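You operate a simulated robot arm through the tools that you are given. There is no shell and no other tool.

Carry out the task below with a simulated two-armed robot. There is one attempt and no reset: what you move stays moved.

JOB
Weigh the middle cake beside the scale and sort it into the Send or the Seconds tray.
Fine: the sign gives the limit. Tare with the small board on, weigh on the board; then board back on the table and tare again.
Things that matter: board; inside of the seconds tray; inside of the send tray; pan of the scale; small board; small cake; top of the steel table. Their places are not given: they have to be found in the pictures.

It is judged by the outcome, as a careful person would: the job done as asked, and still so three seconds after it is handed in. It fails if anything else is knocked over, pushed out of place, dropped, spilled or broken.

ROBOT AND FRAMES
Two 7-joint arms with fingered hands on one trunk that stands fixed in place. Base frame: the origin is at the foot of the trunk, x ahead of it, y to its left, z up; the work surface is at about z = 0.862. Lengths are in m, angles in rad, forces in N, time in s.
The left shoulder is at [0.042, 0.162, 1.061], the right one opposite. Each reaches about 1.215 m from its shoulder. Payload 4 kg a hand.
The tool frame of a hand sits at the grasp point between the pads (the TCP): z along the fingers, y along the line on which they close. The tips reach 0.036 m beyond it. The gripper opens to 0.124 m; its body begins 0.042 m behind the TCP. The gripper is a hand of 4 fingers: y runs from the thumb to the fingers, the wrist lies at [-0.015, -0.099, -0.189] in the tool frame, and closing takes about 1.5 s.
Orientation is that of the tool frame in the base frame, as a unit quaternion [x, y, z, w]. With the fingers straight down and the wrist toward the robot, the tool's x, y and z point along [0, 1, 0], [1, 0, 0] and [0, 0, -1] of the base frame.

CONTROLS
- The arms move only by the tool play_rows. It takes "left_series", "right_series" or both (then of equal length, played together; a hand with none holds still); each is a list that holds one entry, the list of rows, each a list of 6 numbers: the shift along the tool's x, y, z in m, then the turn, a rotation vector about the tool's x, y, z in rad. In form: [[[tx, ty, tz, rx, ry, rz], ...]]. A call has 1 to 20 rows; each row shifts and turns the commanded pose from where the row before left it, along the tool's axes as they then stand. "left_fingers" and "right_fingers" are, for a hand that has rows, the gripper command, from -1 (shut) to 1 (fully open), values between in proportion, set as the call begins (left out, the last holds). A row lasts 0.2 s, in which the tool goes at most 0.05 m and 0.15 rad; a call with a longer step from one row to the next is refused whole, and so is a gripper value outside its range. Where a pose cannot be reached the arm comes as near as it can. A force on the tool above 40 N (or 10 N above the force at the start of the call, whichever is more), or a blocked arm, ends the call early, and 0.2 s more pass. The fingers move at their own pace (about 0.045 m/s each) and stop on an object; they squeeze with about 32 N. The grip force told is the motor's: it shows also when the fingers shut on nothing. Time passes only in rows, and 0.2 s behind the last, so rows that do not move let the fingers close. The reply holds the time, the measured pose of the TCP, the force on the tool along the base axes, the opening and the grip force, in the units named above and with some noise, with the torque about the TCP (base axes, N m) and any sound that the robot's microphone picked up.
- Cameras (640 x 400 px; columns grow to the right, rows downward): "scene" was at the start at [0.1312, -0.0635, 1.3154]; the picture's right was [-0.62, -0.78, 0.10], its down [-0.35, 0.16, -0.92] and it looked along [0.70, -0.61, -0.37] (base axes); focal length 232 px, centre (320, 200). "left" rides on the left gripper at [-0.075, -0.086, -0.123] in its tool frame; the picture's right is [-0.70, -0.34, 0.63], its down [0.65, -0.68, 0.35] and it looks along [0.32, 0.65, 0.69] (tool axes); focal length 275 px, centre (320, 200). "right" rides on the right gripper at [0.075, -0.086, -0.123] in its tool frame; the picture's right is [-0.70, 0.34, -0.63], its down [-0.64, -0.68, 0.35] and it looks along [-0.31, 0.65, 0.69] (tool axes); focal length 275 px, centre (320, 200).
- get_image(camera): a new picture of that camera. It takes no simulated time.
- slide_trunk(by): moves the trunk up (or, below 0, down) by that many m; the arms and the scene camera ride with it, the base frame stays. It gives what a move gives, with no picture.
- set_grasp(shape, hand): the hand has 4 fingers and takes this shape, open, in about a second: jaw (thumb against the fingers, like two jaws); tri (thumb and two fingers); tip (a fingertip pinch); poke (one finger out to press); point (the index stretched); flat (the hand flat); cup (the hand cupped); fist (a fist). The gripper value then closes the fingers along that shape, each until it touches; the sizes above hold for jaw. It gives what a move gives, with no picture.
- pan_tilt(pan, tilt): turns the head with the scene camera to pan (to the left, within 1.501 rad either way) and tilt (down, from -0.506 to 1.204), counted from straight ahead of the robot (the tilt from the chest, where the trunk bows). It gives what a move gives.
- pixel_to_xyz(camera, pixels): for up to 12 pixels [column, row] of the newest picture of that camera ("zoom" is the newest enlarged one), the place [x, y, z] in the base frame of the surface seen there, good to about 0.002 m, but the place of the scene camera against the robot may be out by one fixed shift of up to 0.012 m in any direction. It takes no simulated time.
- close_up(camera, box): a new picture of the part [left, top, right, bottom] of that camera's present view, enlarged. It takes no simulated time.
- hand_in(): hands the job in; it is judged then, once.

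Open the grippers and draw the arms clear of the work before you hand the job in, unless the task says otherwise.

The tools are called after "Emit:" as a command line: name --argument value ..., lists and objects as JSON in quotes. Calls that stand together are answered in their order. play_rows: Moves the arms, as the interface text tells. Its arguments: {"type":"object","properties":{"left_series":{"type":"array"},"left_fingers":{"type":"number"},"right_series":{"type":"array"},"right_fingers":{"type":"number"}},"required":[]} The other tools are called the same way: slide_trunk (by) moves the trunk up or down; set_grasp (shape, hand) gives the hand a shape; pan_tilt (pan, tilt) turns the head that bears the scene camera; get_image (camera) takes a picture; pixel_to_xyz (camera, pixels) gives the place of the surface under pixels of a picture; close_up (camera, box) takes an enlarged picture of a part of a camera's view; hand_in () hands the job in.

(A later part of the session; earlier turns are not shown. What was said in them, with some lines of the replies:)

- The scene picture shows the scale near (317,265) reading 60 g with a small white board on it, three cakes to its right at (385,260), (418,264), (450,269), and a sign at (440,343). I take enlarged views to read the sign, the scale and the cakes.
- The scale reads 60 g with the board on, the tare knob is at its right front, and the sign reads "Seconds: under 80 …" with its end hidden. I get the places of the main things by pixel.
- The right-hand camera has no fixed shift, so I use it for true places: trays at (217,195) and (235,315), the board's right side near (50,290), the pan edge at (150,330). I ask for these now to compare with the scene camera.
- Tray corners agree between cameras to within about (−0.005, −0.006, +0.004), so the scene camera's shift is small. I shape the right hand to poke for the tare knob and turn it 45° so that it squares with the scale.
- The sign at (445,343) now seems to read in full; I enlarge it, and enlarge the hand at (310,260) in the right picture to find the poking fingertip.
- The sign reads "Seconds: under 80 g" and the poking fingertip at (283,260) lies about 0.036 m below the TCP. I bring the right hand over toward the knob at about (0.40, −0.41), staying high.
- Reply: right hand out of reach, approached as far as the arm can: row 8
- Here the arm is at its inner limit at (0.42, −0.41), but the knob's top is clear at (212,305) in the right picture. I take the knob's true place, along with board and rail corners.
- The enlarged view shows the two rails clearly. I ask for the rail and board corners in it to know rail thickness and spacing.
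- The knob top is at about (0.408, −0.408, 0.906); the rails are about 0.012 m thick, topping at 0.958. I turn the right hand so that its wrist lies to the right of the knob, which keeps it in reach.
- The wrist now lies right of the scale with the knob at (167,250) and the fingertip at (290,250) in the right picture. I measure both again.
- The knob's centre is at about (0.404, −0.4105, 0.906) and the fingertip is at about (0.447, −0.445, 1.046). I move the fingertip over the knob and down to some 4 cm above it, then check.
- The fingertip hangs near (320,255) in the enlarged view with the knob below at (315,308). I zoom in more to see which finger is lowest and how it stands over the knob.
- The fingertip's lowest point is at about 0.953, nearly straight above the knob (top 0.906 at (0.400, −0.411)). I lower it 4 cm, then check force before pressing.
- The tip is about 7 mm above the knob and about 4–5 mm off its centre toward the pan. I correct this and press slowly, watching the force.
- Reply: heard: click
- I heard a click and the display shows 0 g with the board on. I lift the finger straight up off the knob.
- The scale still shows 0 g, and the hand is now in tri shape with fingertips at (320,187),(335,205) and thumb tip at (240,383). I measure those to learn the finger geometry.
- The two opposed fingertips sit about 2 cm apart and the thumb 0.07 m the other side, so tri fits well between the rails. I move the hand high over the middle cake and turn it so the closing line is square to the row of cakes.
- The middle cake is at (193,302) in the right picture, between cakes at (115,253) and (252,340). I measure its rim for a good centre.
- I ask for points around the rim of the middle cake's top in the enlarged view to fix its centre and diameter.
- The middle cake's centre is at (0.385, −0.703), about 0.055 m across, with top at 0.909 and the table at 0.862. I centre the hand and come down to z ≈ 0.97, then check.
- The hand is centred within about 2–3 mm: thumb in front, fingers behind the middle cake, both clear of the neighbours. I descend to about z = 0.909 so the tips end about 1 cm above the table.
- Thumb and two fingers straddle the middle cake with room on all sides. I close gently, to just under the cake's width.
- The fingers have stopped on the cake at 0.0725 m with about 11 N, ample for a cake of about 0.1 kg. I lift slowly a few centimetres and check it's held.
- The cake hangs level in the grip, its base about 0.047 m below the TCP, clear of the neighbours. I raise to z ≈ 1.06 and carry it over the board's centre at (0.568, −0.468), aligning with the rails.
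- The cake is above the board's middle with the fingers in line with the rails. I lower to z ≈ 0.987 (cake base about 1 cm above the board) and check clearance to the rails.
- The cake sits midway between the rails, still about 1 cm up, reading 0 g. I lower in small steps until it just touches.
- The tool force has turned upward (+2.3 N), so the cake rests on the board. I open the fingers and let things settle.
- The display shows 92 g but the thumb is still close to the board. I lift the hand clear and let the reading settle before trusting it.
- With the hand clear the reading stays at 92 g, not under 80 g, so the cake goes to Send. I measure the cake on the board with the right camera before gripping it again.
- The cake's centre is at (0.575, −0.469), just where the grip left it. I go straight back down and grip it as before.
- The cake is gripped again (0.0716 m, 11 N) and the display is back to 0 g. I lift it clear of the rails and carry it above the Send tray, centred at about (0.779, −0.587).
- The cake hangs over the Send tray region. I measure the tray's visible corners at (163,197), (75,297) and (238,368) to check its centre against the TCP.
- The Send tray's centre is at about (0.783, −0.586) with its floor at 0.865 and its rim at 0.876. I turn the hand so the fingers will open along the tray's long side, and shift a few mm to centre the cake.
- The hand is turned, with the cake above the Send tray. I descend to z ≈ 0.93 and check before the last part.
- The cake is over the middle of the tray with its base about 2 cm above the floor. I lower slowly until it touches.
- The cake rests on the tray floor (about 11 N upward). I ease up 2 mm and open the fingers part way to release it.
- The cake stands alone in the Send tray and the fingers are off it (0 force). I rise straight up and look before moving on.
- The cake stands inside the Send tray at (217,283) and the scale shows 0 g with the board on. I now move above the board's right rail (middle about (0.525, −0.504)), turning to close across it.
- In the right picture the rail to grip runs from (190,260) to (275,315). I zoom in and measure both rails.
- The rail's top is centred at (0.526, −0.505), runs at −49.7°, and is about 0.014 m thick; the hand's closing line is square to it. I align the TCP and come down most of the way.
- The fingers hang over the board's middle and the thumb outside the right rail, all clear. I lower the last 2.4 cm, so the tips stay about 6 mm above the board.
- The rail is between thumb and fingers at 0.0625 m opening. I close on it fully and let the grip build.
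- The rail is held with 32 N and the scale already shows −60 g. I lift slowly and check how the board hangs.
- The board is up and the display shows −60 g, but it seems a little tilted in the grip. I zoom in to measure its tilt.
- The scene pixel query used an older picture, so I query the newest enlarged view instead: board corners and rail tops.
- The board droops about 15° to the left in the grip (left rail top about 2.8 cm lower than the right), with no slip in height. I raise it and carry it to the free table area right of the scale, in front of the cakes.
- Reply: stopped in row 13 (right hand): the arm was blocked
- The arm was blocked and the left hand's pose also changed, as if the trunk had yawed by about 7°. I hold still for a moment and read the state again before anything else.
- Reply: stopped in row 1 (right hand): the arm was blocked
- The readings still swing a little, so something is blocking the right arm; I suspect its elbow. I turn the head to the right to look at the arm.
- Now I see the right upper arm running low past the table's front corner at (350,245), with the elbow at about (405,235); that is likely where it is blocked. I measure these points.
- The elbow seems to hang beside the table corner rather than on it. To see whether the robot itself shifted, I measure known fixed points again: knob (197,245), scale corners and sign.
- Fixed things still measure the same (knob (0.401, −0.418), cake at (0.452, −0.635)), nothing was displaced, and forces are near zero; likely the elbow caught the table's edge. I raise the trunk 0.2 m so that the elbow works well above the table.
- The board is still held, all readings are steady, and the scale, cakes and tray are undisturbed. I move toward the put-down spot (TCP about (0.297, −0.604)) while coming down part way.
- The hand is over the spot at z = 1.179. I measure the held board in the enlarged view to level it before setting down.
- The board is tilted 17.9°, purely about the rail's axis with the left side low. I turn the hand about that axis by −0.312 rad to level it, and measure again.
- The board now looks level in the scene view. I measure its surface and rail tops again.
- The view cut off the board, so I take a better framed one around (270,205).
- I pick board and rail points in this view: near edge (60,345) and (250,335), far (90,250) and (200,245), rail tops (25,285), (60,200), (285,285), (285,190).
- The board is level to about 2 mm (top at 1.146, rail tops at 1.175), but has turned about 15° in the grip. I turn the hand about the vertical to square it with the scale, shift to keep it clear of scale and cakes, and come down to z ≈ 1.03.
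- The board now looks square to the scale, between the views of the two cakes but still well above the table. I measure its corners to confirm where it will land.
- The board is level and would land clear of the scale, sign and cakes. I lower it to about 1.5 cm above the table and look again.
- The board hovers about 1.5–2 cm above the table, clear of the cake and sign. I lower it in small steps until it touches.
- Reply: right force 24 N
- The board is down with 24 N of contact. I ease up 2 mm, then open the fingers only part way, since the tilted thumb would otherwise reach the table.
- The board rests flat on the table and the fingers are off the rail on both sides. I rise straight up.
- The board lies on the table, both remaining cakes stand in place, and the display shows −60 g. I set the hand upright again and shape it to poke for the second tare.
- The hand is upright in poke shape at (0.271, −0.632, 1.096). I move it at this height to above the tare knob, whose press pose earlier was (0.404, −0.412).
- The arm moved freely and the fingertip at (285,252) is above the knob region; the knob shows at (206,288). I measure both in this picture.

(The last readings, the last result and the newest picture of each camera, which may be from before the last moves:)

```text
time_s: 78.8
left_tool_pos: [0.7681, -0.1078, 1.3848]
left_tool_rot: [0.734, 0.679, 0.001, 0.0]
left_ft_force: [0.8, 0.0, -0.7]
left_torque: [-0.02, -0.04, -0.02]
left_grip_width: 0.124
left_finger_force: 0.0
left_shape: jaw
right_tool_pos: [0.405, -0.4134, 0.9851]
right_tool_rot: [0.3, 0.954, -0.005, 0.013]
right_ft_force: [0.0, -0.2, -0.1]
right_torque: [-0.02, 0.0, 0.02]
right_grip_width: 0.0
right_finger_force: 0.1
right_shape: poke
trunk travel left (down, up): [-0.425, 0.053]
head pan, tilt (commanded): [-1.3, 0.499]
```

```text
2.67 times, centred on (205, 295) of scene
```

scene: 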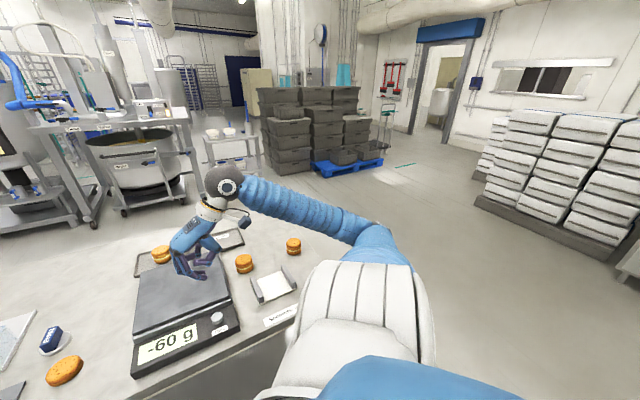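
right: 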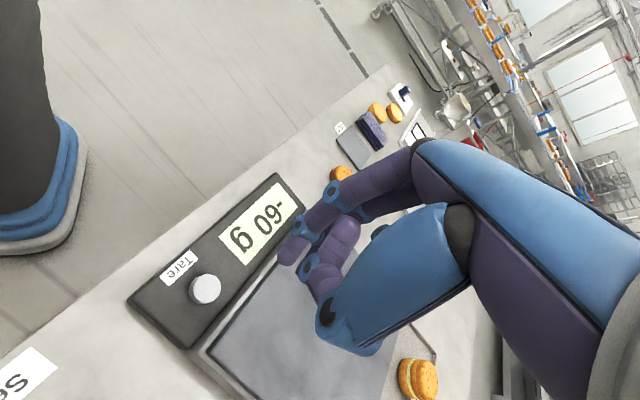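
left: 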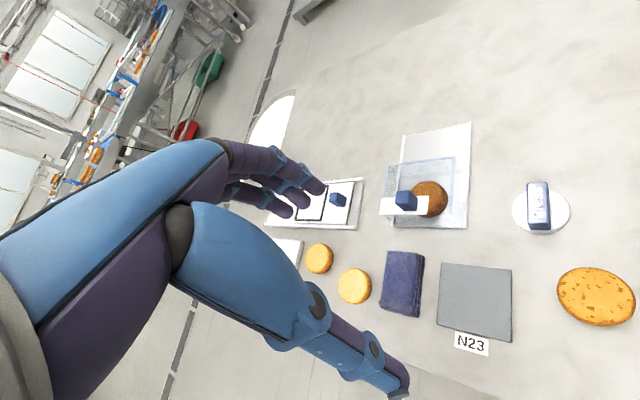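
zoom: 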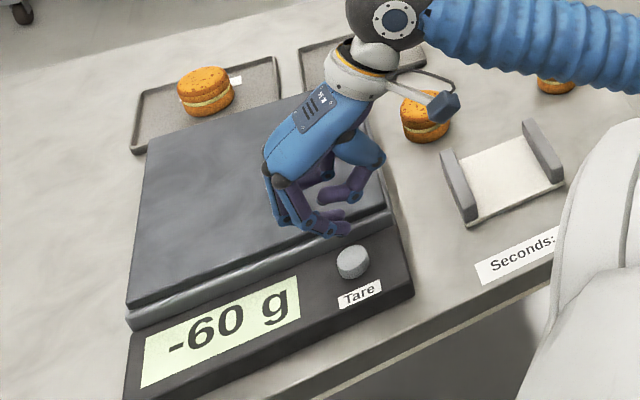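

The tip stands about as it did the first time, close to the knob's axis. I lower 3.6 cm and check alignment just above the knob.

Emit:
play_rows --right_series '[[[0.001, 0, 0.012, 0, 0, 0], [0, 0, 0.012, 0, 0, 0], [0, 0, 0.012, 0, 0, 0], [0, 0, 0, 0, 0, 0]]]'

Emit:
close_up --camera "right" --box '[200, 190, 360, 310]'

Emit:
close_up --camera "scene" --box '[130, 220, 280, 370]'

```text
time_s: 79.8
left_tool_pos: [0.7673, -0.1087, 1.3846]
left_tool_rot: [0.734, 0.679, -0.001, 0.0]
left_ft_force: [-0.4, 0.4, -0.4]
left_torque: [0.02, 0.03, 0.01]
left_grip_width: 0.124
left_finger_force: 0.0
left_shape: jaw
right_tool_pos: [0.4059, -0.4137, 0.9491]
right_tool_rot: [0.302, 0.953, -0.005, 0.012]
right_ft_force: [-0.1, 0.0, 0.0]
right_torque: [-0.02, -0.01, 0.01]
right_grip_width: 0.0003
right_finger_force: 0.0
right_shape: poke
trunk travel left (down, up): [-0.425, 0.053]
head pan, tilt (commanded): [-1.3, 0.499]
```

```text
3.33 times, centred on (280, 250) of right
```

zoom: 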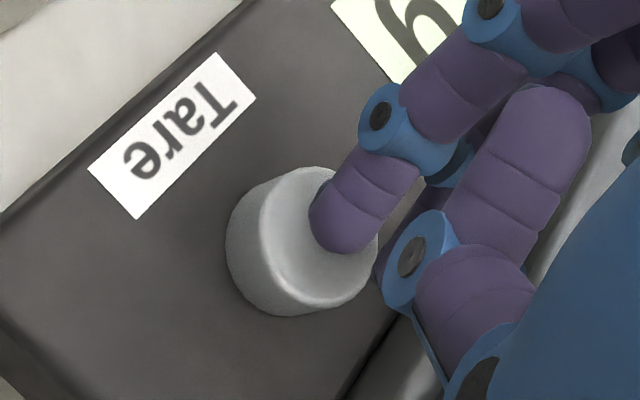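

```text
2.67 times, centred on (205, 295) of scene
```

zoom: 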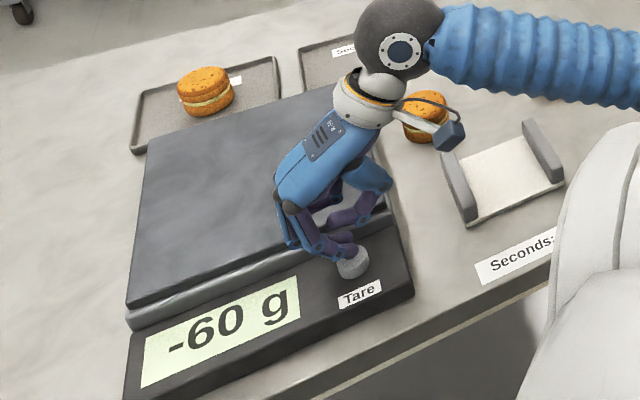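

The tip is some 7 mm above the knob and within about 4 mm of its centre. I nudge it and press as before, slowly.

Emit:
play_rows --right_series '[[[0.002, 0.002, 0, 0, 0, 0], [0, 0, 0.003, 0, 0, 0], [0, 0, 0.003, 0, 0, 0], [0, 0, 0.002, 0, 0, 0], [0, 0, 0.002, 0, 0, 0], [0, 0, 0, 0, 0, 0]]]'

Emit:
close_up --camera "scene" --box '[130, 220, 280, 370]'

```text
time_s: 81.2
left_tool_pos: [0.7676, -0.1092, 1.384]
left_tool_rot: [0.734, 0.679, 0.0, 0.0]
left_ft_force: [0.4, 0.0, -0.2]
left_torque: [-0.02, -0.01, -0.01]
left_grip_width: 0.124
left_finger_force: 0.0
left_shape: jaw
right_tool_pos: [0.4045, -0.4109, 0.9392]
right_tool_rot: [0.302, 0.953, -0.004, 0.013]
right_ft_force: [0.8, 0.0, 3.0]
right_torque: [-0.04, 0.03, 0.01]
right_grip_width: 0.0003
right_finger_force: 0.1
right_shape: poke
trunk travel left (down, up): [-0.425, 0.053]
head pan, tilt (commanded): [-1.3, 0.499]
heard: click
```

```text
2.67 times, centred on (205, 295) of scene
```

zoom: 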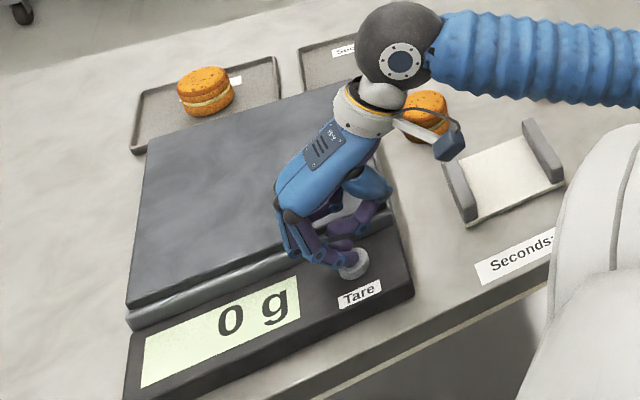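

I heard the click and the display shows 0 g with the empty pan. I lift the finger straight up well clear of the scale.

Emit:
play_rows --right_series '[[[0, 0, -0.01, 0, 0, 0], [0, 0, -0.03, 0, 0, 0], [0, 0, -0.04, 0, 0, 0], [0, 0, -0.04, 0, 0, 0], [0, 0, -0.04, 0, 0, 0], [0, 0, -0.04, 0, 0, 0], [0, 0, -0.04, 0, 0, 0], [0, 0, -0.03, 0, 0, 0], [0, 0, 0, 0, 0, 0]]]'

Emit:
set_grasp --hand "right" --shape "jaw"

Emit:
get_image --camera "scene"

```text
time_s: 83.2
left_tool_pos: [0.7671, -0.1095, 1.3848]
left_tool_rot: [0.733, 0.68, -0.001, 0.0]
left_ft_force: [0.0, -0.5, 0.3]
left_torque: [-0.03, 0.0, 0.01]
left_grip_width: 0.1239
left_finger_force: 0.1
left_shape: jaw
right_tool_pos: [0.4014, -0.4074, 1.2086]
right_tool_rot: [0.301, 0.954, -0.005, 0.012]
right_ft_force: [0.7, -0.3, 0.6]
right_torque: [-0.01, -0.03, -0.01]
right_grip_width: 0.0
right_finger_force: 0.1
right_shape: poke
trunk travel left (down, up): [-0.425, 0.053]
head pan, tilt (commanded): [-1.3, 0.499]
```

```text
time_s: 84.1
left_tool_pos: [0.7668, -0.11, 1.3842]
left_tool_rot: [0.734, 0.679, 0.0, 0.001]
left_ft_force: [-0.1, 0.9, 0.8]
left_torque: [0.0, 0.0, -0.02]
left_grip_width: 0.1239
left_finger_force: 0.1
left_shape: jaw
right_tool_pos: [0.4023, -0.4086, 1.208]
right_tool_rot: [0.301, 0.953, -0.005, 0.013]
right_ft_force: [0.3, 0.8, 0.6]
right_torque: [0.02, -0.01, -0.01]
right_grip_width: 0.1241
right_finger_force: 0.1
right_shape: jaw
trunk travel left (down, up): [-0.425, 0.053]
head pan, tilt (commanded): [-1.3, 0.499]
```

```text
taken
```

scene: 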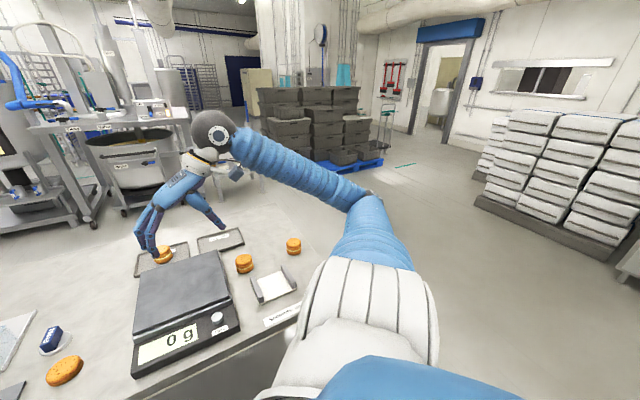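

The scale shows 0 g, the board is on the table, and nothing else has moved. I draw the right hand up and out to the right, clear of the work.

Emit:
play_rows --right_series '[[[0, 0, -0.03, 0, 0, 0], [0, 0, -0.03, 0, 0, 0], [-0.012, -0.012, -0.01, 0, 0, 0], [-0.023, -0.023, -0.01, 0, 0, 0], [-0.023, -0.023, -0.01, 0, 0, 0], [-0.023, -0.023, -0.01, 0, 0, 0], [-0.023, -0.023, 0, 0, 0, 0], [-0.023, -0.023, 0, 0, 0, 0], [-0.023, -0.023, 0, 0, 0, 0], [-0.023, -0.023, 0, 0, 0, 0], [-0.012, -0.012, 0, 0, 0, 0], [0, 0, 0, 0, 0, 0]]]' --right_fingers 1

Emit:
pan_tilt --pan -0.677 --tilt 0.5

Emit:
get_image --camera "scene"

```text
time_s: 86.7
left_tool_pos: [0.7683, -0.1082, 1.3845]
left_tool_rot: [0.734, 0.68, 0.0, 0.0]
left_ft_force: [0.2, 0.5, -0.9]
left_torque: [0.01, -0.01, 0.0]
left_grip_width: 0.124
left_finger_force: 0.0
left_shape: jaw
right_tool_pos: [0.4454, -0.6619, 1.3136]
right_tool_rot: [0.301, 0.954, -0.005, 0.012]
right_ft_force: [0.1, -0.8, -0.1]
right_torque: [0.0, 0.02, 0.04]
right_grip_width: 0.1239
right_finger_force: 0.0
right_shape: jaw
trunk travel left (down, up): [-0.425, 0.053]
head pan, tilt (commanded): [-1.3, 0.499]
```

```text
time_s: 87.7
left_tool_pos: [0.7683, -0.1096, 1.3843]
left_tool_rot: [0.734, 0.68, 0.0, 0.001]
left_ft_force: [0.5, 0.6, -0.2]
left_torque: [0.0, 0.0, 0.01]
left_grip_width: 0.1235
left_finger_force: 0.1
left_shape: jaw
right_tool_pos: [0.4443, -0.662, 1.3132]
right_tool_rot: [0.301, 0.954, -0.004, 0.012]
right_ft_force: [-0.5, 0.9, 0.4]
right_torque: [0.0, 0.0, -0.02]
right_grip_width: 0.1237
right_finger_force: 0.0
right_shape: jaw
trunk travel left (down, up): [-0.425, 0.053]
head pan, tilt (commanded): [-0.677, 0.499]
```

```text
taken
```

scene: 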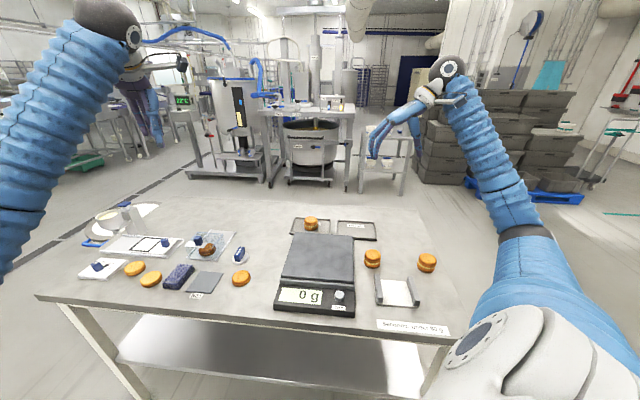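

The overview shows the cake in the Send tray, the board on the table right of the scale, and 0 g on the display. I take enlarged views for a final check of everything.

Emit:
close_up --camera "scene" --box '[260, 205, 460, 345]'

Emit:
close_up --camera "scene" --box '[60, 190, 270, 310]'

```text
2.86 times, centred on (360, 275) of scene
```

zoom: 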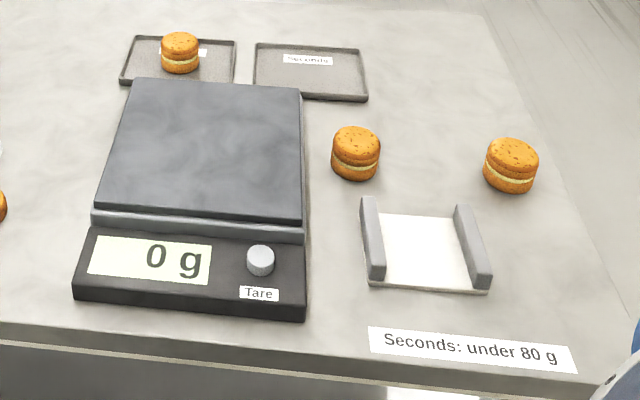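

```text
3.05 times, centred on (165, 250) of scene
```

zoom: 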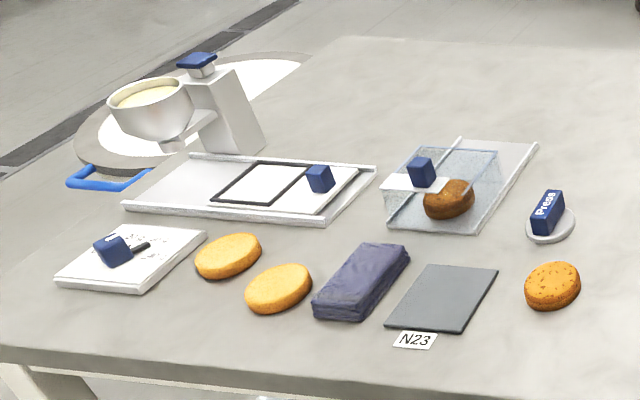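

The cake (92 g, not under 80 g) stands in the Send tray, the board is on the table, and the pan is empty and tared to 0 g. The other items are undisturbed, both hands are open, and the arms are drawn clear, so I hand the job in.

Emit:
hand_in

```text
The job is handed in.
```

The middle cake weighed 92 g, so it went into the Send tray; the sign sends anything under 80 g to Seconds.

- **Weighing:** I tared the scale to 0 g with the small board on it, then weighed the cake on the board. The reading held at 92 g with the hand clear.
- **Afterwards:** The board is on the table, to the right of the scale and in front of the other two cakes. I tared again and the empty pan reads 0 g.
- **One hitch:** While I carried the board over, the right arm was blocked for a moment and the robot's upper body swung. My best guess is that the elbow caught the table edge. I raised the trunk 0.2 m before setting the board down and left it raised. The final pictures show nothing knocked over or moved out of place.

Both hands are open and the arms are clear of the work. The job is handed in, but I have not seen the judgement.
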